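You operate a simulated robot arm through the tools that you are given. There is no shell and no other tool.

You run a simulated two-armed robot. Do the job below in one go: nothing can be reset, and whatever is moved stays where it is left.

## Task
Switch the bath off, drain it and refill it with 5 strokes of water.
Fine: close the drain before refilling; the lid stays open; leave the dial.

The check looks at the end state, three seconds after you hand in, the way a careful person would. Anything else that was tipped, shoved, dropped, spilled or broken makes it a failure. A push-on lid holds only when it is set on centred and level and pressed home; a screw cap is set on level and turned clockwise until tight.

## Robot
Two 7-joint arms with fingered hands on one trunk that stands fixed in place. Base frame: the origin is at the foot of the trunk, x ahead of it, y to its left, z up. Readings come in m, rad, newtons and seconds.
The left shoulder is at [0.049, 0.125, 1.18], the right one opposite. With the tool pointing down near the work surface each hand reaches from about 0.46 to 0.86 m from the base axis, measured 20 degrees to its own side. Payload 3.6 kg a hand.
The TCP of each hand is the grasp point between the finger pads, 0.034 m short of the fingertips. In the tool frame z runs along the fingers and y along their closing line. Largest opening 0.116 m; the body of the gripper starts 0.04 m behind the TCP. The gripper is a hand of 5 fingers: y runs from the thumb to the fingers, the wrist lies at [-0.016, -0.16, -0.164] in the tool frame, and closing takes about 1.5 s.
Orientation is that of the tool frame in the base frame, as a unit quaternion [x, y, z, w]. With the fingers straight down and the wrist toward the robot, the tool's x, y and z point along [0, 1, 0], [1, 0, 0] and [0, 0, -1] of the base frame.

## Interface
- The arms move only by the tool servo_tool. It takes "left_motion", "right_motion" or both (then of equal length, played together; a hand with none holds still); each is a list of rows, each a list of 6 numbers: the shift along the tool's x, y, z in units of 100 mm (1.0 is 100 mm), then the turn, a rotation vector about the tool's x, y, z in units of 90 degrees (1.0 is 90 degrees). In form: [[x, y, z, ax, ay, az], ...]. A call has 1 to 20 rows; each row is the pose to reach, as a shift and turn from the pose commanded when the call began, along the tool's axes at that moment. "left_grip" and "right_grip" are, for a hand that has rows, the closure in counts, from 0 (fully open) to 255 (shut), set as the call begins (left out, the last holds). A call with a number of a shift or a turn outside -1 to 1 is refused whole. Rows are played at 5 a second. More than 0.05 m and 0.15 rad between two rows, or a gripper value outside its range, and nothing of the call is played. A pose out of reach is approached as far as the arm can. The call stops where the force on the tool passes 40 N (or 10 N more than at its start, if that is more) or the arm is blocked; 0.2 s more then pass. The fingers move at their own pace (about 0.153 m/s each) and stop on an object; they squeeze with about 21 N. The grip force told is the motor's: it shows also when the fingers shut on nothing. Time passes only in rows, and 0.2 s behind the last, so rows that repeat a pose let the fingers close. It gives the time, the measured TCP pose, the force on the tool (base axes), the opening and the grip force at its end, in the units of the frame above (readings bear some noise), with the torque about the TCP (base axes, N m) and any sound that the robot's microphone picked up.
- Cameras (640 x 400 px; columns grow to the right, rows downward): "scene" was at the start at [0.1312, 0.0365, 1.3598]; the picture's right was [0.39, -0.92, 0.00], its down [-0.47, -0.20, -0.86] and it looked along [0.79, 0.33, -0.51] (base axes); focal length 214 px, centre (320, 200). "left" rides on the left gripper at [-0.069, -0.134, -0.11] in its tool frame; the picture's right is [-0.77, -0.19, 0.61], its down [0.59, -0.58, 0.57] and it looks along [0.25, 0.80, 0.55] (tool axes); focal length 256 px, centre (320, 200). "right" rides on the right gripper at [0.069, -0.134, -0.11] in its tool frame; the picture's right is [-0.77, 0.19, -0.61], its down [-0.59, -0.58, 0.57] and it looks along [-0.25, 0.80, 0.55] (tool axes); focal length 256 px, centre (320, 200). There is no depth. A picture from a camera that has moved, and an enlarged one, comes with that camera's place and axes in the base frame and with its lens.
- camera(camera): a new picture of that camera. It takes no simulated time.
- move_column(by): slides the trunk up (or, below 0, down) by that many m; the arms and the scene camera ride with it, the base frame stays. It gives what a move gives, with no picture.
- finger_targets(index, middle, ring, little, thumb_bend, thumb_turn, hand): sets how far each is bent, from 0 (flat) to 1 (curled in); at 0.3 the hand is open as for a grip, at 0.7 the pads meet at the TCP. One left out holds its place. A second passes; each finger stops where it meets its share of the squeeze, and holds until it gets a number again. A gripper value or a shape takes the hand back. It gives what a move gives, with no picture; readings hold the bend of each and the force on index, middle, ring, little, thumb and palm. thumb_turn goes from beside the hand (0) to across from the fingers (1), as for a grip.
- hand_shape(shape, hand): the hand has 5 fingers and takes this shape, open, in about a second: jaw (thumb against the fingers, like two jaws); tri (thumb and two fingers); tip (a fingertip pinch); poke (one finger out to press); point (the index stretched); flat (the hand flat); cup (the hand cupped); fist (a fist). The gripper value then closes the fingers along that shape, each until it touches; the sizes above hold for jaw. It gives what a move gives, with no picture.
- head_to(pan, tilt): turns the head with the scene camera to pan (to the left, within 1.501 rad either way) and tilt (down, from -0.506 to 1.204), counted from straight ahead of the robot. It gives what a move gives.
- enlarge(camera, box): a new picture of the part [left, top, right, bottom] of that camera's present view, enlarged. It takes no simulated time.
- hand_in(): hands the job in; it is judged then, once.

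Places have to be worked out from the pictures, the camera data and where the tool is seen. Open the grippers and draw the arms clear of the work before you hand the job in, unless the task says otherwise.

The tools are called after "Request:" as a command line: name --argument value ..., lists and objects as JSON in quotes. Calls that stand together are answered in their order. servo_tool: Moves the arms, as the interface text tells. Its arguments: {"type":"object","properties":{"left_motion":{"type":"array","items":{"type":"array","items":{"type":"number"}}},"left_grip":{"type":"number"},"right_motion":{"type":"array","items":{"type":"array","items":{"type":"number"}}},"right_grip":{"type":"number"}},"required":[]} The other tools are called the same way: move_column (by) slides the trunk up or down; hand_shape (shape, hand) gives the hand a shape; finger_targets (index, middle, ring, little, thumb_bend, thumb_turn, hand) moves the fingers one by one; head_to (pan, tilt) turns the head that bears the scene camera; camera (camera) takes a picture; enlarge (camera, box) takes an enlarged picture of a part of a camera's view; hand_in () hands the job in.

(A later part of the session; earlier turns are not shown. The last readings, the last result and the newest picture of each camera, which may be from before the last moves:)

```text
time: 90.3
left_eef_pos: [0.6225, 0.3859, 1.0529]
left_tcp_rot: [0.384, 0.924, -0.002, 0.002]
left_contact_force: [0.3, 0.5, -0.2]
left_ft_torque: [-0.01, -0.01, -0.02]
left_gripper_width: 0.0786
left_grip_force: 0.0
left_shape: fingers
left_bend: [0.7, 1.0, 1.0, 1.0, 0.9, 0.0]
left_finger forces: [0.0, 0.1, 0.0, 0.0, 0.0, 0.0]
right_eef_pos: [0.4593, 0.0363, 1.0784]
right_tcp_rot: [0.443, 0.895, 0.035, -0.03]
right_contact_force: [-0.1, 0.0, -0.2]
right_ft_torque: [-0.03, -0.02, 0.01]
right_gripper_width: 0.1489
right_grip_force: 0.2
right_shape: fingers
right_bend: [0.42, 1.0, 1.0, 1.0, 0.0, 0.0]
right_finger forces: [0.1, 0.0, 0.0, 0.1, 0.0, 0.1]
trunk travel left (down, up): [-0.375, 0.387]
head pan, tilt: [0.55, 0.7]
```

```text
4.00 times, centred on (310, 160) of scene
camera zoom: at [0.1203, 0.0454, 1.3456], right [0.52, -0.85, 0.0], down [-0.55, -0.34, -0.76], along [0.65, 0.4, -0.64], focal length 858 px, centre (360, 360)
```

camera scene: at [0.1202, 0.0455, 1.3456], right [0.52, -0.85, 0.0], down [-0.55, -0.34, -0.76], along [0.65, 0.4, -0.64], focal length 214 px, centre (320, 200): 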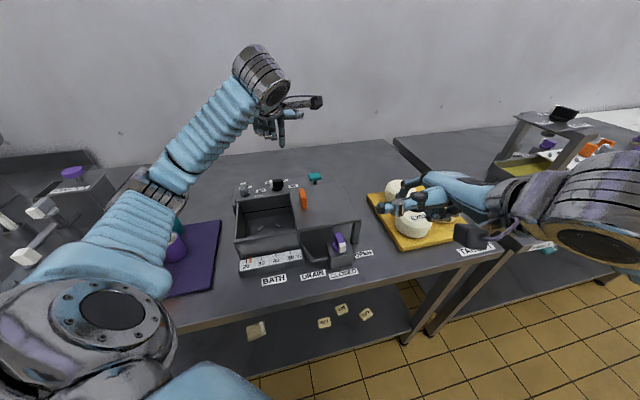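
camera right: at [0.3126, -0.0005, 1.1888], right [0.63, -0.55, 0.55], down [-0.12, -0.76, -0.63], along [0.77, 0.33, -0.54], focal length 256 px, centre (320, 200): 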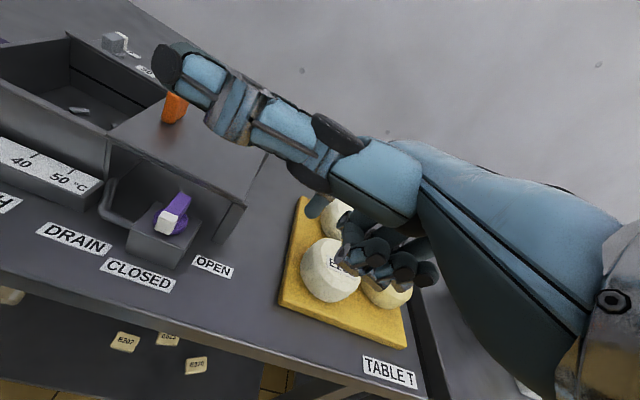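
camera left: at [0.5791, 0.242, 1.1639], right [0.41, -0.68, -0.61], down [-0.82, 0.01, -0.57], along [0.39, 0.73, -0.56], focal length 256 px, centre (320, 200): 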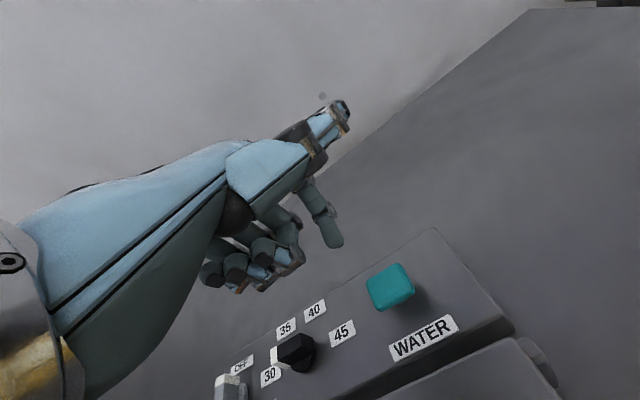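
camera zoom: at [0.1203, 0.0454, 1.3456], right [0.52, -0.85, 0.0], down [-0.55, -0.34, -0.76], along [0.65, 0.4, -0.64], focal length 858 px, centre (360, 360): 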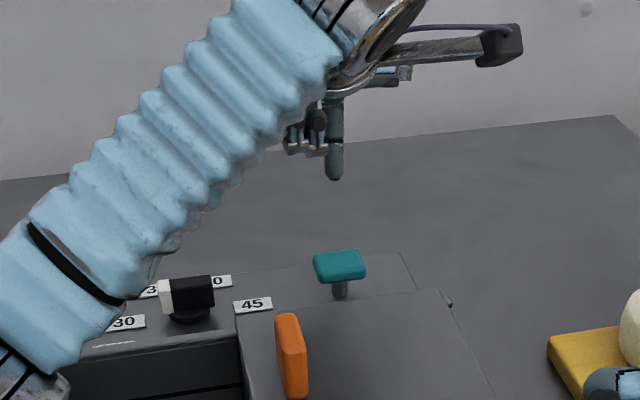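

The plunger cap is at (0.634, 0.380), top z≈0.94. I centre the fingertip over it and come down to just above it.

Request:
servo_tool --left_motion '[[-0.095, -0.018, 0, 0, 0, 0], [-0.095, -0.018, 0.25, 0, 0, 0], [-0.095, -0.018, 0.5, 0, 0, 0], [-0.095, -0.018, 0.67, 0, 0, 0], [-0.095, -0.018, 0.67, 0, 0, 0]]'

Request:
enlarge --camera "left" --box '[260, 180, 420, 300]'

Request:
enlarge --camera "scene" --box '[270, 130, 370, 210]'

```text
time: 91.5
left_eef_pos: [0.6283, 0.373, 0.9841]
left_tcp_rot: [0.383, 0.924, -0.002, 0.002]
left_contact_force: [-0.9, 0.1, -0.1]
left_ft_torque: [0.02, 0.03, 0.01]
left_gripper_width: 0.0788
left_grip_force: 0.1
left_shape: fingers
left_bend: [0.7, 1.0, 1.0, 1.0, 0.9, 0.0]
left_finger forces: [0.1, 0.1, 0.1, 0.1, 0.0, 0.0]
right_eef_pos: [0.4586, 0.0359, 1.0779]
right_tcp_rot: [0.444, 0.895, 0.036, -0.03]
right_contact_force: [0.3, -0.3, -0.1]
right_ft_torque: [0.01, 0.01, -0.02]
right_gripper_width: 0.1488
right_grip_force: 0.0
right_shape: fingers
right_bend: [0.42, 1.0, 1.0, 1.0, 0.0, 0.0]
right_finger forces: [0.1, 0.1, 0.0, 0.0, 0.0, 0.0]
trunk travel left (down, up): [-0.375, 0.387]
head pan, tilt: [0.55, 0.7]
```

```text
3.33 times, centred on (340, 240) of left
camera zoom: at [0.5835, 0.231, 1.0959], right [0.41, -0.68, -0.61], down [-0.82, 0.01, -0.57], along [0.39, 0.73, -0.56], focal length 853 px, centre (253, 67)
```

zoom: 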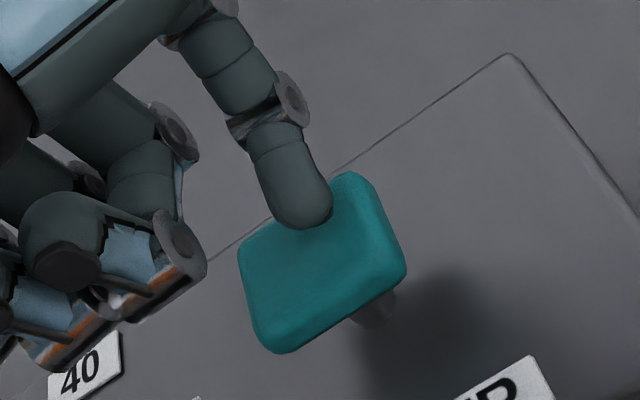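

```text
5.00 times, centred on (320, 170) of scene
camera zoom: at [0.1205, 0.0451, 1.3456], right [0.52, -0.85, 0.0], down [-0.55, -0.34, -0.76], along [0.65, 0.4, -0.64], focal length 1072 px, centre (320, 350)
```

zoom: 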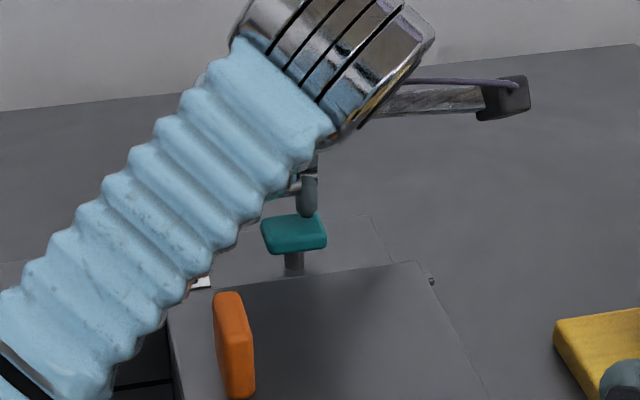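

The fingertip is centred over the cap. I press straight down in small steps until it bottoms.

Request:
servo_tool --left_motion '[[0.03, 0.014, 0.05, 0, 0, 0], [0.03, 0.014, 0.1, 0, 0, 0], [0.03, 0.014, 0.13, 0, 0, 0], [0.03, 0.014, 0.16, 0, 0, 0], [0.03, 0.014, 0.19, 0, 0, 0], [0.03, 0.014, 0.22, 0, 0, 0], [0.03, 0.014, 0.25, 0, 0, 0], [0.03, 0.014, 0.28, 0, 0, 0]]'

Request:
enlarge --camera "left" --box '[260, 180, 420, 300]'

Request:
enlarge --camera "scene" --box '[230, 150, 370, 270]'

```text
time: 93.3
left_eef_pos: [0.63, 0.3773, 0.9601]
left_tcp_rot: [0.384, 0.923, -0.001, 0.003]
left_contact_force: [2.9, 1.1, 13.1]
left_ft_torque: [-0.03, -0.22, -0.02]
left_gripper_width: 0.0777
left_grip_force: 7.0
left_shape: fingers
left_bend: [0.71, 1.0, 1.0, 1.0, 0.9, 0.0]
left_finger forces: [13.4, 0.0, 0.1, 0.1, 0.0, 0.1]
right_eef_pos: [0.4588, 0.0361, 1.0779]
right_tcp_rot: [0.445, 0.894, 0.035, -0.029]
right_contact_force: [0.2, 0.2, 0.3]
right_ft_torque: [-0.02, 0.01, 0.0]
right_gripper_width: 0.149
right_grip_force: 0.1
right_shape: fingers
right_bend: [0.42, 1.0, 1.0, 1.0, 0.0, 0.0]
right_finger forces: [0.0, 0.1, 0.0, 0.1, 0.0, 0.1]
trunk travel left (down, up): [-0.375, 0.387]
head pan, tilt: [0.55, 0.7]
```

```text
3.33 times, centred on (340, 240) of left
camera zoom: at [0.5835, 0.2347, 1.0712], right [0.41, -0.68, -0.61], down [-0.82, 0.01, -0.57], along [0.39, 0.73, -0.55], focal length 853 px, centre (253, 67)
```

zoom: 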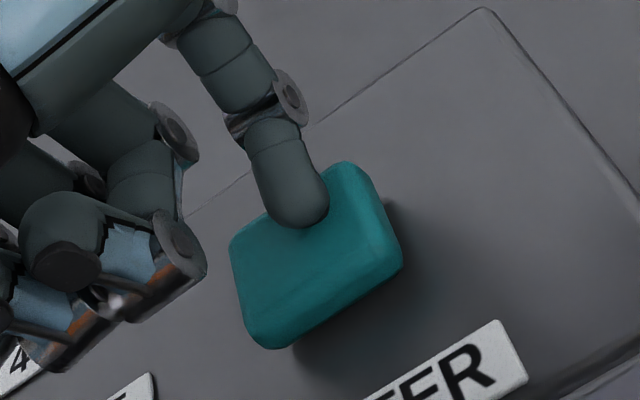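

```text
3.33 times, centred on (300, 210) of scene
camera zoom: at [0.1196, 0.0444, 1.3459], right [0.52, -0.85, 0.0], down [-0.55, -0.34, -0.77], along [0.65, 0.4, -0.64], focal length 715 px, centre (387, 167)
```

zoom: 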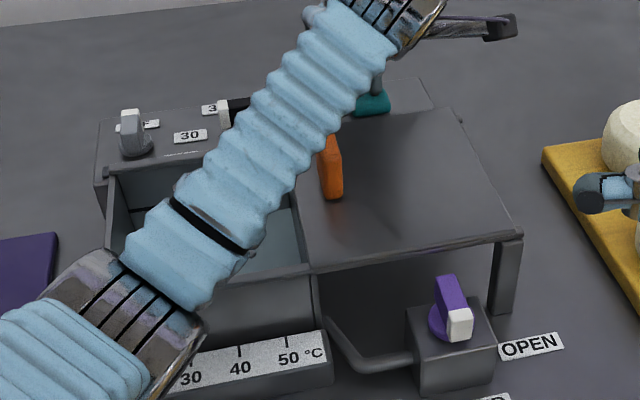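

The cap has sunk about 14 mm at 13 N and water shows in the tank. I press a few millimetres more to be sure the stroke is complete.

Request:
servo_tool --left_motion '[[0, 0, 0.03, 0, 0, 0], [0, 0, 0.06, 0, 0, 0], [0, 0, 0.06, 0, 0, 0]]'

Request:
enlarge --camera "left" --box '[260, 180, 420, 300]'

```text
time: 94.1
left_eef_pos: [0.6277, 0.3776, 0.9518]
left_tcp_rot: [0.383, 0.924, -0.002, 0.002]
left_contact_force: [5.0, 2.6, 13.9]
left_ft_torque: [-0.04, -0.22, 0.02]
left_gripper_width: 0.0748
left_grip_force: 6.9
left_shape: fingers
left_bend: [0.77, 1.0, 1.0, 1.0, 0.9, 0.0]
left_finger forces: [14.7, 0.1, 0.0, 0.0, 0.0, 0.1]
right_eef_pos: [0.4587, 0.0373, 1.0787]
right_tcp_rot: [0.443, 0.895, 0.036, -0.03]
right_contact_force: [0.5, -0.8, -0.3]
right_ft_torque: [-0.04, -0.01, 0.01]
right_gripper_width: 0.1489
right_grip_force: 0.0
right_shape: fingers
right_bend: [0.42, 1.0, 1.0, 1.0, 0.0, 0.0]
right_finger forces: [0.0, 0.0, 0.1, 0.0, 0.0, 0.1]
trunk travel left (down, up): [-0.375, 0.387]
head pan, tilt: [0.55, 0.7]
```

```text
3.33 times, centred on (340, 240) of left
camera zoom: at [0.5832, 0.2349, 1.0631], right [0.41, -0.68, -0.61], down [-0.82, 0.01, -0.57], along [0.39, 0.73, -0.56], focal length 853 px, centre (253, 67)
```

zoom: 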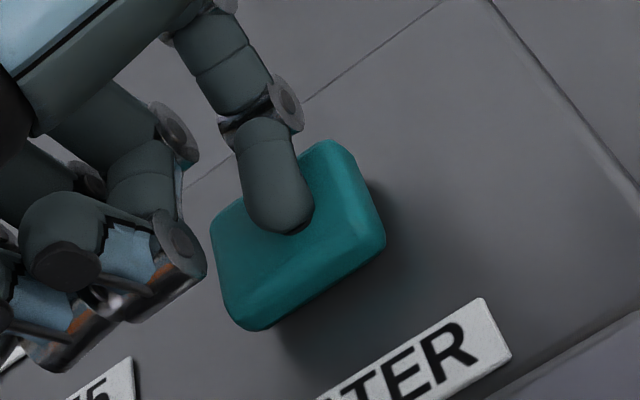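

The cap stayed at z≈0.92 while my finger flexed, so it was fully bottomed: one complete stroke. I lift off and verify it springs back, and look at the water.

Request:
servo_tool --left_motion '[[0, 0, -0.1, 0, 0, 0], [0, 0, -0.2, 0, 0, 0], [0, 0, -0.3, 0, 0, 0], [0, 0, -0.36, 0, 0, 0], [0, 0, -0.36, 0, 0, 0]]'

Request:
enlarge --camera "left" --box '[260, 180, 420, 300]'

Request:
enlarge --camera "scene" --box '[230, 150, 370, 270]'

Request:
camera --camera "right"

```text
time: 95.3
left_eef_pos: [0.6304, 0.3771, 0.9868]
left_tcp_rot: [0.383, 0.924, -0.002, 0.001]
left_contact_force: [0.2, 0.2, 0.1]
left_ft_torque: [-0.01, 0.01, 0.01]
left_gripper_width: 0.0787
left_grip_force: 0.1
left_shape: fingers
left_bend: [0.7, 1.0, 1.0, 1.0, 0.9, 0.0]
left_finger forces: [0.0, 0.0, 0.1, 0.0, 0.1, 0.1]
right_eef_pos: [0.4597, 0.036, 1.0784]
right_tcp_rot: [0.443, 0.895, 0.036, -0.03]
right_contact_force: [-1.1, -0.5, -0.2]
right_ft_torque: [0.01, 0.01, -0.03]
right_gripper_width: 0.1488
right_grip_force: 0.0
right_shape: fingers
right_bend: [0.42, 1.0, 1.0, 1.0, 0.0, 0.0]
right_finger forces: [0.1, 0.0, 0.0, 0.0, 0.0, 0.1]
trunk travel left (down, up): [-0.375, 0.387]
head pan, tilt: [0.55, 0.7]
```

```text
3.33 times, centred on (340, 240) of left
camera zoom: at [0.5843, 0.2348, 1.0978], right [0.41, -0.68, -0.61], down [-0.82, 0.01, -0.57], along [0.39, 0.73, -0.56], focal length 853 px, centre (253, 67)
```

zoom: 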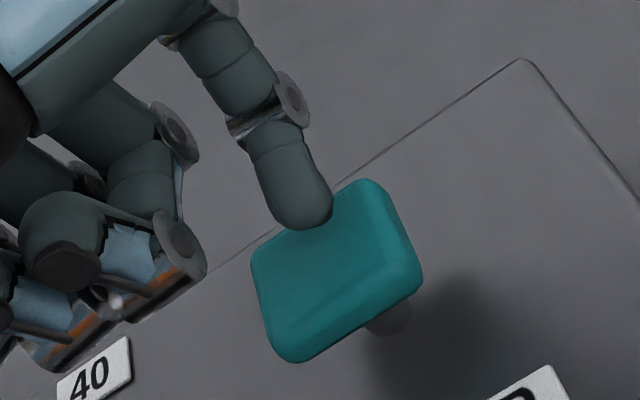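

```text
3.33 times, centred on (300, 210) of scene
camera zoom: at [0.1205, 0.0453, 1.3456], right [0.52, -0.85, 0.0], down [-0.55, -0.34, -0.76], along [0.65, 0.4, -0.64], focal length 715 px, centre (387, 167)
```

zoom: 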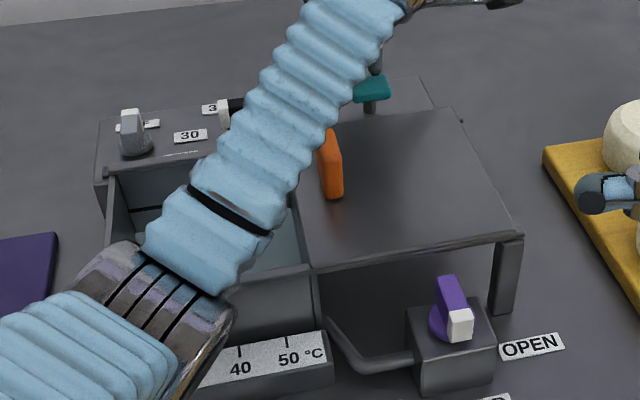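

```text
taken
camera right: at [0.3125, -0.0012, 1.1888], right [0.63, -0.55, 0.55], down [-0.12, -0.76, -0.63], along [0.77, 0.33, -0.54], focal length 256 px, centre (320, 200)
```

right: 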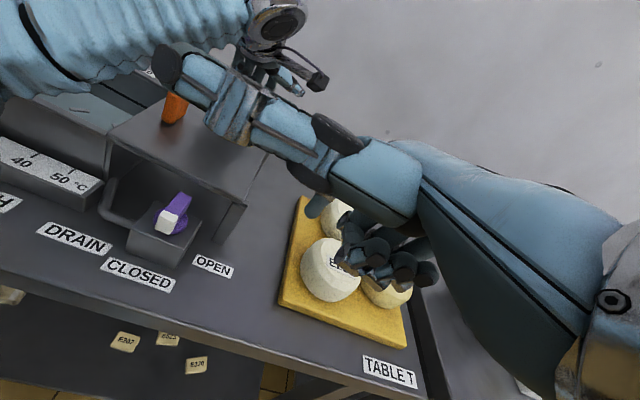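

The plunger is back up and water covers the tank floor: stroke 1 done. Now stroke 2, same depth.

Request:
servo_tool --left_motion '[[0, 0, 0.06, 0, 0, 0], [0, 0, 0.12, 0, 0, 0], [0, 0, 0.17, 0, 0, 0], [0, 0, 0.22, 0, 0, 0], [0, 0, 0.27, 0, 0, 0], [0, 0, 0.31, 0, 0, 0], [0, 0, 0.31, 0, 0, 0]]'

Request:
enlarge --camera "left" --box '[260, 180, 420, 300]'

Request:
servo_tool --left_motion '[[0, 0, -0.1, 0, 0, 0], [0, 0, -0.2, 0, 0, 0], [0, 0, -0.31, 0, 0, 0], [0, 0, -0.31, 0, 0, 0], [0, 0, -0.31, 0, 0, 0]]'

Request:
enlarge --camera "left" --box '[260, 180, 420, 300]'

Request:
enlarge --camera "scene" --box '[230, 170, 350, 270]'

```text
time: 96.9
left_eef_pos: [0.6295, 0.3777, 0.9578]
left_tcp_rot: [0.384, 0.923, 0.0, 0.004]
left_contact_force: [3.6, 4.1, 17.6]
left_ft_torque: [0.03, -0.29, 0.07]
left_gripper_width: 0.077
left_grip_force: 8.5
left_shape: fingers
left_bend: [0.72, 1.0, 1.0, 1.0, 0.9, 0.0]
left_finger forces: [18.0, 0.1, 0.1, 0.0, 0.0, 0.0]
right_eef_pos: [0.459, 0.0354, 1.0781]
right_tcp_rot: [0.444, 0.895, 0.036, -0.03]
right_contact_force: [-0.4, 0.8, 1.0]
right_ft_torque: [0.0, -0.02, 0.01]
right_gripper_width: 0.1491
right_grip_force: 0.0
right_shape: fingers
right_bend: [0.42, 1.0, 1.0, 1.0, 0.0, 0.0]
right_finger forces: [0.0, 0.0, 0.1, 0.1, 0.0, 0.0]
trunk travel left (down, up): [-0.375, 0.387]
head pan, tilt: [0.55, 0.7]
```

```text
3.33 times, centred on (340, 240) of left
camera zoom: at [0.583, 0.2345, 1.0701], right [0.42, -0.68, -0.61], down [-0.82, 0.01, -0.57], along [0.39, 0.73, -0.55], focal length 853 px, centre (253, 67)
```

zoom: 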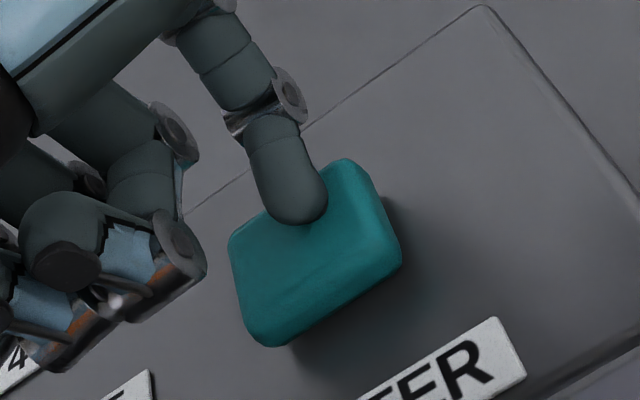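

```text
time: 98.1
left_eef_pos: [0.6297, 0.3758, 0.9854]
left_tcp_rot: [0.383, 0.924, -0.002, 0.0]
left_contact_force: [-0.3, 0.8, 0.6]
left_ft_torque: [-0.01, -0.01, -0.02]
left_gripper_width: 0.0789
left_grip_force: 0.1
left_shape: fingers
left_bend: [0.7, 1.0, 1.0, 1.0, 0.9, 0.0]
left_finger forces: [0.1, 0.0, 0.0, 0.0, 0.0, 0.0]
right_eef_pos: [0.4598, 0.0361, 1.0788]
right_tcp_rot: [0.444, 0.895, 0.036, -0.03]
right_contact_force: [-0.3, -0.2, -0.8]
right_ft_torque: [-0.03, 0.02, 0.0]
right_gripper_width: 0.149
right_grip_force: 0.1
right_shape: fingers
right_bend: [0.42, 1.0, 1.0, 1.0, 0.0, 0.0]
right_finger forces: [0.1, 0.0, 0.1, 0.0, 0.1, 0.0]
trunk travel left (down, up): [-0.375, 0.387]
head pan, tilt: [0.55, 0.7]
```

```text
3.33 times, centred on (340, 240) of left
camera zoom: at [0.5834, 0.2337, 1.0976], right [0.41, -0.68, -0.61], down [-0.82, 0.01, -0.57], along [0.39, 0.73, -0.56], focal length 853 px, centre (253, 67)
```

zoom: 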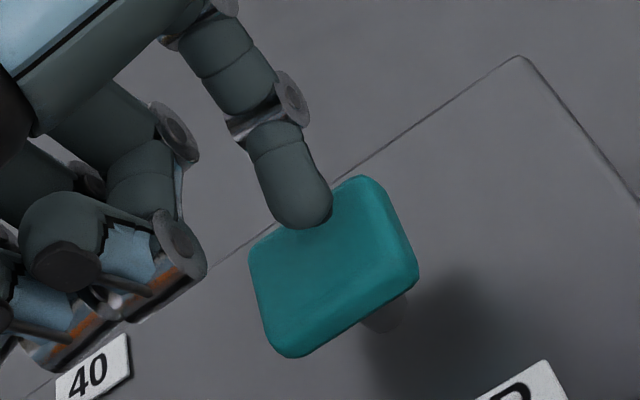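

```text
4.00 times, centred on (290, 220) of scene
camera zoom: at [0.1205, 0.0452, 1.3456], right [0.52, -0.85, 0.0], down [-0.55, -0.34, -0.76], along [0.65, 0.4, -0.64], focal length 858 px, centre (440, 120)
```

zoom: 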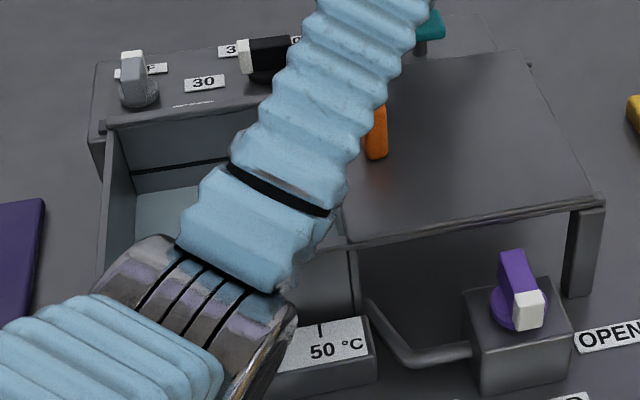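

Stroke 2 went to the bottom (18 N) and the cap returned; the level rises. Stroke 3.

Request:
servo_tool --left_motion '[[0, 0, 0.06, 0, 0, 0], [0, 0, 0.12, 0, 0, 0], [0, 0, 0.17, 0, 0, 0], [0, 0, 0.22, 0, 0, 0], [0, 0, 0.27, 0, 0, 0], [0, 0, 0.31, 0, 0, 0], [0, 0, 0.31, 0, 0, 0]]'

Request:
servo_tool --left_motion '[[0, 0, -0.1, 0, 0, 0], [0, 0, -0.2, 0, 0, 0], [0, 0, -0.31, 0, 0, 0], [0, 0, -0.31, 0, 0, 0], [0, 0, -0.31, 0, 0, 0]]'

Request:
enlarge --camera "left" --box '[260, 180, 420, 300]'

Request:
enlarge --camera "scene" --box '[230, 170, 350, 270]'

```text
time: 99.7
left_eef_pos: [0.6297, 0.3786, 0.9581]
left_tcp_rot: [0.384, 0.923, 0.001, 0.003]
left_contact_force: [4.2, 1.8, 17.6]
left_ft_torque: [0.0, -0.27, 0.05]
left_gripper_width: 0.0772
left_grip_force: 8.4
left_shape: fingers
left_bend: [0.72, 1.0, 1.0, 1.0, 0.9, 0.0]
left_finger forces: [17.4, 0.1, 0.0, 0.0, 0.0, 0.0]
right_eef_pos: [0.4593, 0.0349, 1.0786]
right_tcp_rot: [0.445, 0.895, 0.036, -0.03]
right_contact_force: [0.0, 0.1, -0.7]
right_ft_torque: [-0.04, 0.01, 0.02]
right_gripper_width: 0.1489
right_grip_force: 0.1
right_shape: fingers
right_bend: [0.42, 1.0, 1.0, 1.0, 0.0, 0.0]
right_finger forces: [0.0, 0.1, 0.1, 0.0, 0.1, 0.0]
trunk travel left (down, up): [-0.375, 0.387]
head pan, tilt: [0.55, 0.7]
```

```text
time: 100.9
left_eef_pos: [0.6288, 0.3787, 0.9865]
left_tcp_rot: [0.383, 0.924, -0.003, 0.001]
left_contact_force: [0.0, 0.4, 0.4]
left_ft_torque: [-0.02, -0.02, -0.01]
left_gripper_width: 0.0791
left_grip_force: 0.1
left_shape: fingers
left_bend: [0.7, 1.0, 1.0, 1.0, 0.9, 0.0]
left_finger forces: [0.1, 0.0, 0.0, 0.0, 0.0, 0.1]
right_eef_pos: [0.4601, 0.0347, 1.0778]
right_tcp_rot: [0.444, 0.895, 0.035, -0.03]
right_contact_force: [0.9, -0.5, 0.1]
right_ft_torque: [0.01, 0.02, 0.03]
right_gripper_width: 0.1487
right_grip_force: 0.0
right_shape: fingers
right_bend: [0.42, 1.0, 1.0, 1.0, 0.0, 0.0]
right_finger forces: [0.1, 0.0, 0.0, 0.0, 0.0, 0.1]
trunk travel left (down, up): [-0.375, 0.387]
head pan, tilt: [0.55, 0.7]
```

```text
3.33 times, centred on (340, 240) of left
camera zoom: at [0.5838, 0.2357, 1.0992], right [0.41, -0.68, -0.61], down [-0.82, 0.01, -0.57], along [0.39, 0.73, -0.56], focal length 853 px, centre (253, 67)
```

zoom: 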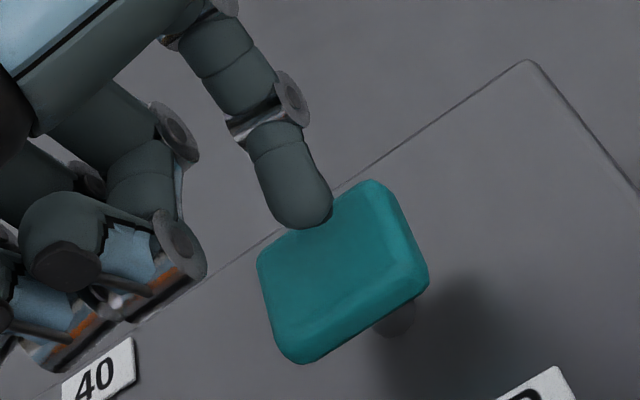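

```text
4.00 times, centred on (290, 220) of scene
camera zoom: at [0.1205, 0.0452, 1.3456], right [0.52, -0.85, 0.0], down [-0.55, -0.34, -0.76], along [0.65, 0.4, -0.64], focal length 858 px, centre (440, 120)
```

zoom: 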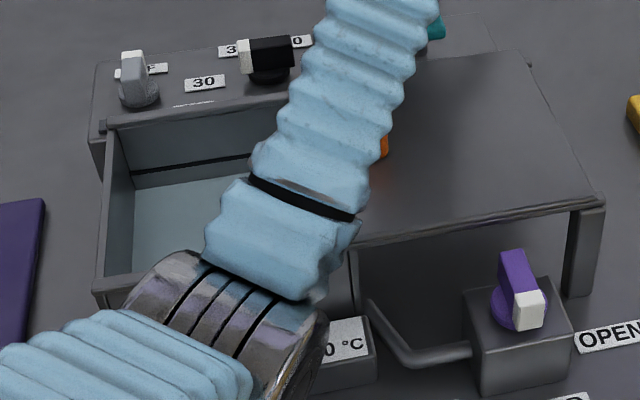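

Stroke 3 done, level rising and the cap is back up. Stroke 4.

Request:
servo_tool --left_motion '[[0, 0, 0.06, 0, 0, 0], [0, 0, 0.12, 0, 0, 0], [0, 0, 0.17, 0, 0, 0], [0, 0, 0.22, 0, 0, 0], [0, 0, 0.27, 0, 0, 0], [0, 0, 0.31, 0, 0, 0], [0, 0, 0.31, 0, 0, 0]]'

Request:
servo_tool --left_motion '[[0, 0, -0.1, 0, 0, 0], [0, 0, -0.2, 0, 0, 0], [0, 0, -0.31, 0, 0, 0], [0, 0, -0.31, 0, 0, 0], [0, 0, -0.31, 0, 0, 0]]'

Request:
enlarge --camera "left" --box '[260, 180, 420, 300]'

Request:
enlarge --camera "scene" --box '[230, 170, 350, 270]'

```text
time: 102.5
left_eef_pos: [0.6288, 0.3779, 0.9588]
left_tcp_rot: [0.383, 0.924, 0.001, 0.003]
left_contact_force: [3.3, 3.6, 17.2]
left_ft_torque: [0.0, -0.31, 0.07]
left_gripper_width: 0.0775
left_grip_force: 8.5
left_shape: fingers
left_bend: [0.72, 1.0, 1.0, 1.0, 0.9, 0.0]
left_finger forces: [17.1, 0.1, 0.0, 0.1, 0.0, 0.0]
right_eef_pos: [0.4592, 0.0348, 1.0781]
right_tcp_rot: [0.444, 0.895, 0.035, -0.03]
right_contact_force: [-0.7, 0.0, 0.2]
right_ft_torque: [0.02, 0.01, 0.05]
right_gripper_width: 0.1486
right_grip_force: 0.0
right_shape: fingers
right_bend: [0.42, 1.0, 1.0, 1.0, 0.0, 0.0]
right_finger forces: [0.1, 0.1, 0.1, 0.1, 0.0, 0.1]
trunk travel left (down, up): [-0.375, 0.387]
head pan, tilt: [0.55, 0.7]
```

```text
time: 103.7
left_eef_pos: [0.6305, 0.3786, 0.9883]
left_tcp_rot: [0.384, 0.923, -0.002, 0.001]
left_contact_force: [0.1, -0.4, 0.4]
left_ft_torque: [0.02, 0.01, 0.0]
left_gripper_width: 0.0788
left_grip_force: 0.1
left_shape: fingers
left_bend: [0.7, 1.0, 1.0, 1.0, 0.9, 0.0]
left_finger forces: [0.0, 0.1, 0.1, 0.0, 0.0, 0.1]
right_eef_pos: [0.4602, 0.0362, 1.0773]
right_tcp_rot: [0.444, 0.895, 0.035, -0.03]
right_contact_force: [0.1, 0.3, 1.1]
right_ft_torque: [-0.01, 0.0, -0.02]
right_gripper_width: 0.1489
right_grip_force: 0.1
right_shape: fingers
right_bend: [0.42, 1.0, 1.0, 1.0, 0.0, 0.0]
right_finger forces: [0.0, 0.1, 0.1, 0.0, 0.0, 0.0]
trunk travel left (down, up): [-0.375, 0.387]
head pan, tilt: [0.55, 0.7]
```

```text
3.33 times, centred on (340, 240) of left
camera zoom: at [0.585, 0.2353, 1.0995], right [0.41, -0.68, -0.61], down [-0.82, 0.01, -0.57], along [0.39, 0.73, -0.56], focal length 853 px, centre (253, 67)
```

zoom: 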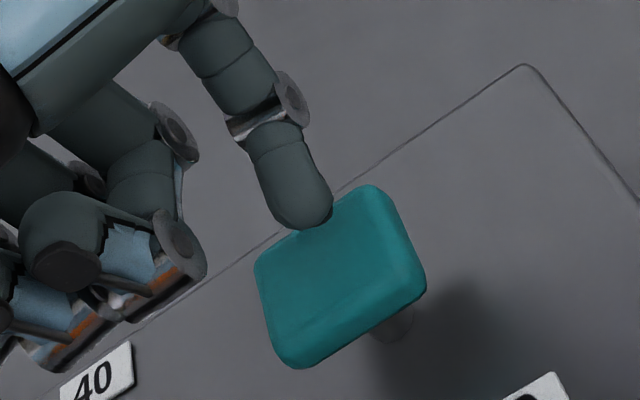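

```text
4.00 times, centred on (290, 220) of scene
camera zoom: at [0.1205, 0.0452, 1.3456], right [0.52, -0.85, 0.0], down [-0.55, -0.34, -0.76], along [0.65, 0.4, -0.64], focal length 858 px, centre (440, 120)
```

zoom: 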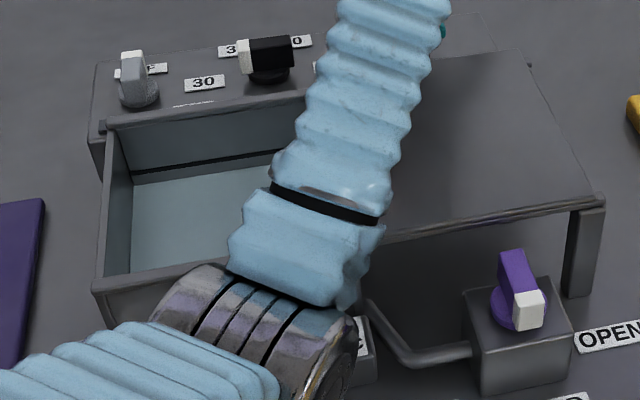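

Stroke 4 complete. Now the fifth and last stroke.

Request:
servo_tool --left_motion '[[0, 0, 0.06, 0, 0, 0], [0, 0, 0.12, 0, 0, 0], [0, 0, 0.17, 0, 0, 0], [0, 0, 0.22, 0, 0, 0], [0, 0, 0.27, 0, 0, 0], [0, 0, 0.31, 0, 0, 0], [0, 0, 0.31, 0, 0, 0]]'

Request:
servo_tool --left_motion '[[0, 0, -0.1, 0, 0, 0], [0, 0, -0.2, 0, 0, 0], [0, 0, -0.31, 0, 0, 0], [0, 0, -0.6, 0, 0, 0], [0, 0, -0.9, 0, 0, 0], [0, 0, -0.9, 0, 0, 0]]'

Request:
camera --camera "left"

Request:
enlarge --camera "scene" --box '[230, 170, 350, 270]'

```text
time: 105.3
left_eef_pos: [0.6296, 0.378, 0.9586]
left_tcp_rot: [0.383, 0.924, 0.0, 0.004]
left_contact_force: [3.6, 4.9, 19.7]
left_ft_torque: [0.07, -0.31, 0.06]
left_gripper_width: 0.0768
left_grip_force: 10.1
left_shape: fingers
left_bend: [0.72, 1.0, 1.0, 1.0, 0.9, 0.0]
left_finger forces: [19.1, 0.1, 0.0, 0.0, 0.0, 0.0]
right_eef_pos: [0.458, 0.0354, 1.0789]
right_tcp_rot: [0.444, 0.895, 0.035, -0.03]
right_contact_force: [0.2, -0.4, 0.8]
right_ft_torque: [0.0, 0.01, 0.0]
right_gripper_width: 0.149
right_grip_force: 0.1
right_shape: fingers
right_bend: [0.42, 1.0, 1.0, 1.0, 0.0, 0.0]
right_finger forces: [0.0, 0.1, 0.1, 0.0, 0.1, 0.0]
trunk travel left (down, up): [-0.375, 0.387]
head pan, tilt: [0.55, 0.7]
```

```text
time: 106.7
left_eef_pos: [0.6285, 0.3775, 1.0462]
left_tcp_rot: [0.383, 0.924, -0.002, 0.001]
left_contact_force: [0.2, -0.1, -0.3]
left_ft_torque: [0.01, 0.03, 0.0]
left_gripper_width: 0.0792
left_grip_force: 0.1
left_shape: fingers
left_bend: [0.7, 1.0, 1.0, 1.0, 0.9, 0.0]
left_finger forces: [0.0, 0.0, 0.0, 0.0, 0.1, 0.0]
right_eef_pos: [0.4595, 0.0353, 1.0763]
right_tcp_rot: [0.444, 0.895, 0.035, -0.03]
right_contact_force: [-0.2, -0.7, -0.9]
right_ft_torque: [0.01, 0.03, -0.02]
right_gripper_width: 0.149
right_grip_force: 0.0
right_shape: fingers
right_bend: [0.42, 1.0, 1.0, 1.0, 0.0, 0.0]
right_finger forces: [0.0, 0.0, 0.0, 0.0, 0.0, 0.1]
trunk travel left (down, up): [-0.375, 0.387]
head pan, tilt: [0.55, 0.7]
```

```text
taken
camera left: at [0.5825, 0.2355, 1.1586], right [0.41, -0.68, -0.61], down [-0.82, 0.01, -0.57], along [0.39, 0.73, -0.56], focal length 256 px, centre (320, 200)
```

left: 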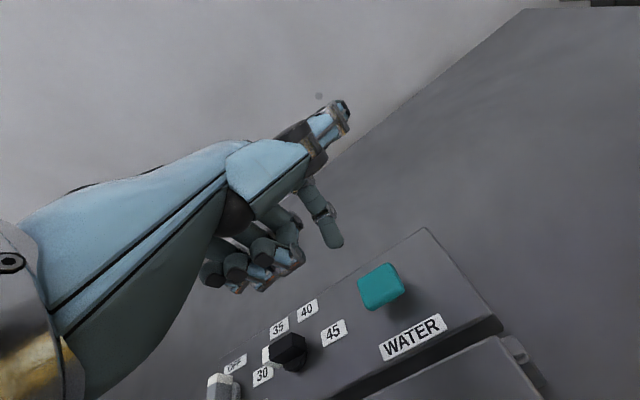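

```text
4.00 times, centred on (290, 220) of scene
camera zoom: at [0.1206, 0.0454, 1.3456], right [0.52, -0.85, 0.0], down [-0.55, -0.34, -0.76], along [0.65, 0.4, -0.64], focal length 858 px, centre (440, 120)
```

zoom: 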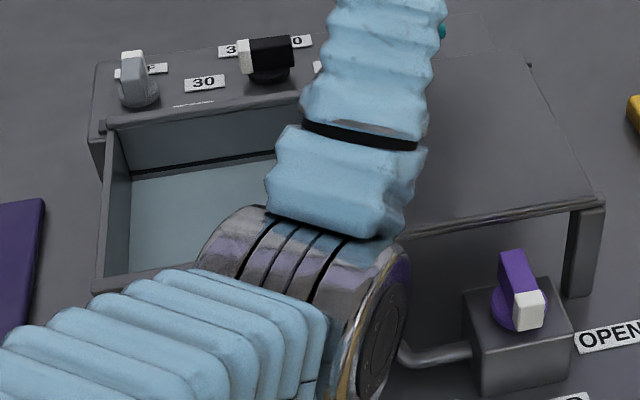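

All five strokes are done, and the plunger is up. I retract the left arm: up first, then back along the way it came.

Request:
servo_tool --left_motion '[[0, 0, -0.25, 0, 0, 0], [0, 0, -0.5, 0, 0, 0], [0, 0, -0.75, 0, 0, 0], [0, 0, -1.0, 0, 0, 0], [0, 0, -1.0, 0, 0, 0]]'

Request:
servo_tool --left_motion '[[0.2, -0.09, 0, 0, 0, 0], [0.4, -0.18, 0, 0, 0, 0], [0.6, -0.27, 0, 0, 0, 0], [0.8, -0.36, 0, 0, 0, 0], [1.0, -0.45, 0, 0, 0, 0], [1.0, -0.45, 0, 0, 0, 0]]'

Request:
servo_tool --left_motion '[[0.2, -0.08, 0, 0, 0, 0], [0.4, -0.16, 0, 0, 0, 0], [0.6, -0.24, 0, 0, 0, 0], [0.8, -0.32, 0, 0, 0, 0], [1.0, -0.4, 0, 0, 0, 0], [1.0, -0.4, 0, 0, 0, 0]]'

Request:
camera --camera "scene"

```text
time: 107.9
left_eef_pos: [0.629, 0.3783, 1.1462]
left_tcp_rot: [0.383, 0.924, -0.003, 0.0]
left_contact_force: [0.0, 0.1, 0.2]
left_ft_torque: [0.03, 0.02, -0.02]
left_gripper_width: 0.0786
left_grip_force: 0.0
left_shape: fingers
left_bend: [0.7, 1.0, 1.0, 1.0, 0.9, 0.0]
left_finger forces: [0.1, 0.1, 0.1, 0.0, 0.0, 0.0]
right_eef_pos: [0.4599, 0.0377, 1.0767]
right_tcp_rot: [0.444, 0.895, 0.036, -0.03]
right_contact_force: [-0.3, 0.4, 0.6]
right_ft_torque: [-0.03, 0.01, -0.03]
right_gripper_width: 0.149
right_grip_force: 0.1
right_shape: fingers
right_bend: [0.42, 1.0, 1.0, 1.0, 0.0, 0.0]
right_finger forces: [0.0, 0.1, 0.0, 0.0, 0.0, 0.0]
trunk travel left (down, up): [-0.375, 0.387]
head pan, tilt: [0.55, 0.7]
```

```text
time: 109.3
left_eef_pos: [0.5274, 0.4198, 1.1459]
left_tcp_rot: [0.384, 0.923, -0.002, 0.001]
left_contact_force: [-0.1, 0.6, 0.0]
left_ft_torque: [0.0, -0.01, 0.0]
left_gripper_width: 0.0789
left_grip_force: 0.0
left_shape: fingers
left_bend: [0.7, 1.0, 1.0, 1.0, 0.9, 0.0]
left_finger forces: [0.0, 0.1, 0.0, 0.1, 0.1, 0.0]
right_eef_pos: [0.4592, 0.0366, 1.0777]
right_tcp_rot: [0.445, 0.894, 0.036, -0.031]
right_contact_force: [-0.1, 0.5, 0.0]
right_ft_torque: [0.01, -0.03, -0.03]
right_gripper_width: 0.1491
right_grip_force: 0.1
right_shape: fingers
right_bend: [0.42, 1.0, 1.0, 1.0, 0.0, 0.0]
right_finger forces: [0.0, 0.0, 0.0, 0.0, 0.1, 0.0]
trunk travel left (down, up): [-0.375, 0.387]
head pan, tilt: [0.55, 0.7]
```

```text
time: 110.7
left_eef_pos: [0.4286, 0.46, 1.1453]
left_tcp_rot: [0.384, 0.923, -0.003, 0.002]
left_contact_force: [0.0, -0.8, -0.9]
left_ft_torque: [0.0, -0.01, -0.01]
left_gripper_width: 0.0789
left_grip_force: 0.0
left_shape: fingers
left_bend: [0.7, 1.0, 1.0, 1.0, 0.9, 0.0]
left_finger forces: [0.0, 0.0, 0.0, 0.1, 0.0, 0.1]
right_eef_pos: [0.4592, 0.0364, 1.0781]
right_tcp_rot: [0.444, 0.895, 0.035, -0.03]
right_contact_force: [0.1, 0.3, -0.1]
right_ft_torque: [0.01, 0.01, -0.01]
right_gripper_width: 0.1487
right_grip_force: 0.1
right_shape: fingers
right_bend: [0.42, 1.0, 1.0, 1.0, 0.0, 0.0]
right_finger forces: [0.0, 0.1, 0.1, 0.1, 0.0, 0.0]
trunk travel left (down, up): [-0.375, 0.387]
head pan, tilt: [0.55, 0.7]
```

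```text
taken
camera scene: at [0.1206, 0.0452, 1.3456], right [0.52, -0.85, 0.0], down [-0.55, -0.34, -0.76], along [0.65, 0.4, -0.64], focal length 214 px, centre (320, 200)
```

scene: 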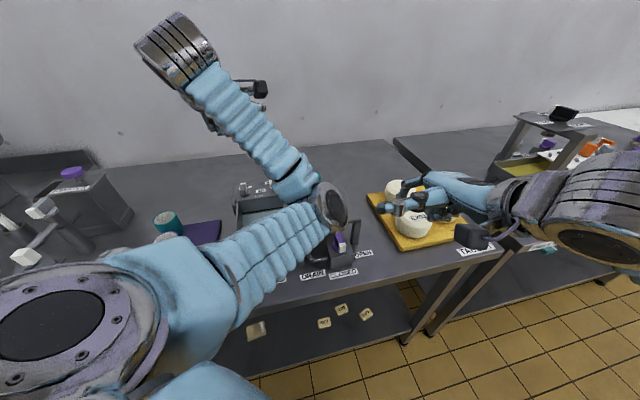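

The left hand is clear; its elbow hangs inward but high above the valve. I raise the hand further toward its starting pose and lift the right hand too.

Request:
servo_tool --left_motion '[[0, 0, -0.2, 0, 0, 0], [0, 0, -0.4, 0, 0, 0], [0, 0, -0.6, 0, 0, 0], [0, 0, -0.8, 0, 0, 0], [0, 0, -1.0, 0, 0, 0], [0, 0, -1.0, 0, 0, 0]]' --right_motion '[[0, 0, -0.2, 0, 0, 0], [0, 0, -0.4, 0, 0, 0], [-0.1, 0.1, -0.6, 0, 0, 0], [-0.2, 0.2, -0.8, 0, 0, 0], [-0.3, 0.3, -1.0, 0, 0, 0], [-0.3, 0.3, -1.0, 0, 0, 0]]'

Request:
camera --camera "scene"

Request:
camera --camera "right"

```text
time: 112.1
left_eef_pos: [0.4271, 0.4608, 1.2456]
left_tcp_rot: [0.384, 0.923, -0.003, 0.0]
left_contact_force: [-0.1, -1.0, 0.2]
left_ft_torque: [-0.03, 0.02, -0.01]
left_gripper_width: 0.0788
left_grip_force: 0.0
left_shape: fingers
left_bend: [0.7, 1.0, 1.0, 1.0, 0.9, 0.0]
left_finger forces: [0.0, 0.0, 0.0, 0.0, 0.0, 0.1]
right_eef_pos: [0.5013, 0.0217, 1.1789]
right_tcp_rot: [0.444, 0.895, 0.035, -0.03]
right_contact_force: [0.2, -0.7, 0.0]
right_ft_torque: [-0.02, -0.02, 0.01]
right_gripper_width: 0.1487
right_grip_force: 0.1
right_shape: fingers
right_bend: [0.42, 1.0, 1.0, 1.0, 0.0, 0.0]
right_finger forces: [0.1, 0.0, 0.0, 0.1, 0.0, 0.1]
trunk travel left (down, up): [-0.375, 0.387]
head pan, tilt: [0.55, 0.7]
```

```text
taken
camera scene: at [0.1207, 0.0454, 1.3455], right [0.52, -0.85, 0.0], down [-0.55, -0.34, -0.76], along [0.65, 0.4, -0.64], focal length 214 px, centre (320, 200)
```

scene: 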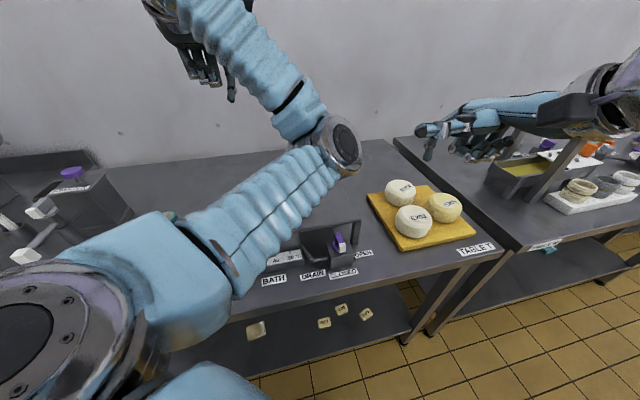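

```text
taken
camera right: at [0.3539, -0.0167, 1.2891], right [0.63, -0.55, 0.55], down [-0.12, -0.76, -0.63], along [0.77, 0.33, -0.54], focal length 256 px, centre (320, 200)
```

right: 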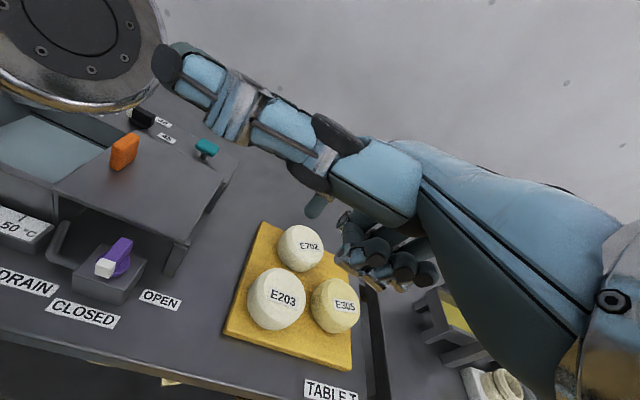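

Both arms are free, though the left elbow is near the right hand. I move the right hand further right first, then the left hand outward.

Request:
servo_tool --right_motion '[[-0.2, 0, -0.05, 0, 0, 0], [-0.4, 0, -0.1, 0, 0, 0], [-0.6, 0, -0.15, 0, 0, 0], [-0.8, 0, -0.2, 0, 0, 0], [-1.0, 0, -0.25, 0, 0, 0], [-1.0, 0, -0.25, 0, 0, 0]]'

Request:
servo_tool --left_motion '[[0.1, -0.1, 0, 0, 0, 0], [0.2, -0.15, 0, 0, 0, 0], [0.3, -0.2, 0, 0, 0, 0], [0.4, -0.25, 0, 0, 0, 0], [0.5, -0.3, 0, 0, 0, 0], [0.5, -0.3, 0, 0, 0, 0]]'

Request:
hand_shape --hand "left" --shape "jaw"

Request:
hand_shape --hand "right" --shape "jaw"

Request:
head_to --pan 0.396 --tilt 0.7

Request:
camera --camera "scene"

Request:
camera --camera "right"

Request:
camera --camera "left"

```text
time: 113.5
left_eef_pos: [0.4262, 0.4606, 1.2457]
left_tcp_rot: [0.383, 0.924, -0.003, 0.002]
left_contact_force: [0.2, 0.9, -0.3]
left_ft_torque: [0.01, 0.0, 0.02]
left_gripper_width: 0.0791
left_grip_force: 0.1
left_shape: fingers
left_bend: [0.7, 1.0, 1.0, 1.0, 0.9, 0.0]
left_finger forces: [0.1, 0.1, 0.1, 0.1, 0.0, 0.0]
right_eef_pos: [0.5627, -0.0608, 1.193]
right_tcp_rot: [0.443, 0.895, 0.036, -0.031]
right_contact_force: [0.8, 0.4, -0.3]
right_ft_torque: [0.01, 0.01, -0.01]
right_gripper_width: 0.1488
right_grip_force: 0.0
right_shape: fingers
right_bend: [0.42, 1.0, 1.0, 1.0, 0.0, 0.0]
right_finger forces: [0.1, 0.0, 0.0, 0.0, 0.0, 0.1]
trunk travel left (down, up): [-0.375, 0.387]
head pan, tilt: [0.55, 0.7]
```

```text
time: 114.9
left_eef_pos: [0.3698, 0.4741, 1.245]
left_tcp_rot: [0.383, 0.924, -0.002, 0.0]
left_contact_force: [0.3, -0.2, -0.2]
left_ft_torque: [0.02, -0.01, -0.02]
left_gripper_width: 0.0788
left_grip_force: 0.1
left_shape: fingers
left_bend: [0.7, 1.0, 1.0, 1.0, 0.9, 0.0]
left_finger forces: [0.0, 0.0, 0.0, 0.1, 0.1, 0.0]
right_eef_pos: [0.5632, -0.0608, 1.1928]
right_tcp_rot: [0.444, 0.895, 0.036, -0.029]
right_contact_force: [0.3, -0.8, 0.1]
right_ft_torque: [-0.02, -0.04, -0.01]
right_gripper_width: 0.1491
right_grip_force: 0.0
right_shape: fingers
right_bend: [0.42, 1.0, 1.0, 1.0, 0.0, 0.0]
right_finger forces: [0.0, 0.0, 0.0, 0.0, 0.0, 0.0]
trunk travel left (down, up): [-0.375, 0.387]
head pan, tilt: [0.55, 0.7]
```

```text
time: 115.8
left_eef_pos: [0.3703, 0.475, 1.2462]
left_tcp_rot: [0.384, 0.923, -0.002, 0.001]
left_contact_force: [0.3, 0.3, -0.3]
left_ft_torque: [-0.04, 0.0, -0.02]
left_gripper_width: 0.1161
left_grip_force: 0.0
left_shape: jaw
left_bend: [0.3, 0.3, 0.3, 0.3, 0.3, 0.97]
left_finger forces: [0.0, 0.0, 0.0, 0.0, 0.0, 0.0]
right_eef_pos: [0.5622, -0.0609, 1.1934]
right_tcp_rot: [0.444, 0.895, 0.035, -0.029]
right_contact_force: [-0.1, -0.6, 0.8]
right_ft_torque: [0.01, -0.01, -0.02]
right_gripper_width: 0.149
right_grip_force: 0.1
right_shape: fingers
right_bend: [0.42, 1.0, 1.0, 1.0, 0.0, 0.0]
right_finger forces: [0.0, 0.0, 0.1, 0.1, 0.0, 0.1]
trunk travel left (down, up): [-0.375, 0.387]
head pan, tilt: [0.55, 0.7]
```

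```text
time: 116.7
left_eef_pos: [0.3715, 0.475, 1.2456]
left_tcp_rot: [0.383, 0.924, -0.002, 0.0]
left_contact_force: [0.5, 0.4, -1.0]
left_ft_torque: [-0.01, -0.02, 0.01]
left_gripper_width: 0.116
left_grip_force: 0.2
left_shape: jaw
left_bend: [0.3, 0.3, 0.3, 0.3, 0.3, 0.97]
left_finger forces: [0.0, 0.1, 0.1, 0.1, 0.0, 0.0]
right_eef_pos: [0.5622, -0.0604, 1.1932]
right_tcp_rot: [0.445, 0.894, 0.035, -0.031]
right_contact_force: [0.8, 0.1, -0.7]
right_ft_torque: [0.0, 0.03, -0.02]
right_gripper_width: 0.1158
right_grip_force: 0.1
right_shape: jaw
right_bend: [0.3, 0.3, 0.3, 0.3, 0.3, 0.97]
right_finger forces: [0.0, 0.0, 0.0, 0.1, 0.0, 0.0]
trunk travel left (down, up): [-0.375, 0.387]
head pan, tilt: [0.55, 0.7]
```

```text
time: 117.4
left_eef_pos: [0.3697, 0.4749, 1.2452]
left_tcp_rot: [0.383, 0.924, -0.002, 0.002]
left_contact_force: [0.2, -0.4, 0.0]
left_ft_torque: [-0.02, 0.0, -0.01]
left_gripper_width: 0.1159
left_grip_force: 0.0
left_shape: jaw
left_bend: [0.3, 0.3, 0.3, 0.3, 0.3, 0.97]
left_finger forces: [0.0, 0.0, 0.0, 0.1, 0.1, 0.0]
right_eef_pos: [0.5624, -0.0605, 1.1933]
right_tcp_rot: [0.444, 0.895, 0.035, -0.03]
right_contact_force: [-0.2, -0.5, -0.8]
right_ft_torque: [-0.02, 0.02, -0.04]
right_gripper_width: 0.116
right_grip_force: 0.1
right_shape: jaw
right_bend: [0.3, 0.3, 0.3, 0.3, 0.3, 0.97]
right_finger forces: [0.0, 0.0, 0.0, 0.0, 0.0, 0.0]
trunk travel left (down, up): [-0.375, 0.387]
head pan, tilt: [0.396, 0.7]
```

```text
taken
camera scene: at [0.1265, 0.0337, 1.3456], right [0.39, -0.92, 0.0], down [-0.59, -0.25, -0.76], along [0.71, 0.3, -0.64], focal length 214 px, centre (320, 200)
```

scene: 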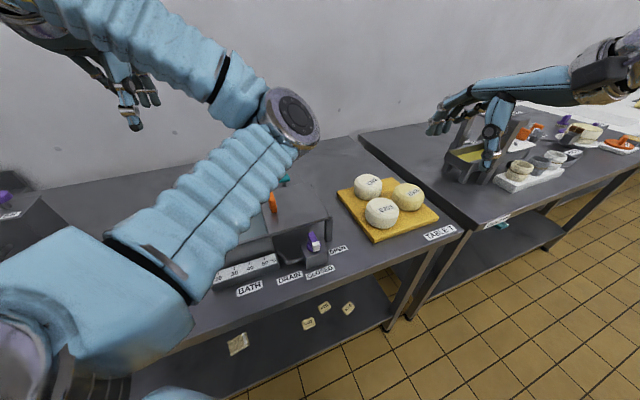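

```text
taken
camera right: at [0.4153, -0.0974, 1.3035], right [0.63, -0.55, 0.55], down [-0.12, -0.76, -0.63], along [0.77, 0.33, -0.54], focal length 256 px, centre (320, 200)
```

right: 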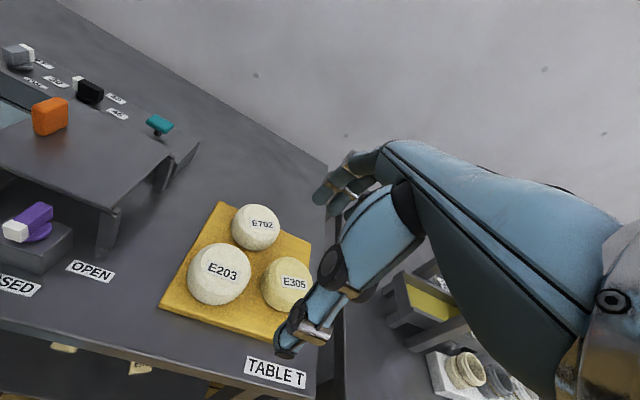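

```text
taken
camera left: at [0.3248, 0.3324, 1.3572], right [0.41, -0.68, -0.61], down [-0.82, 0.01, -0.57], along [0.39, 0.73, -0.56], focal length 256 px, centre (320, 200)
```

left: 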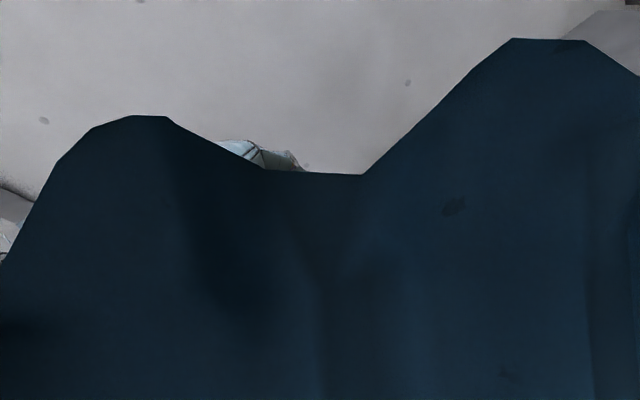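

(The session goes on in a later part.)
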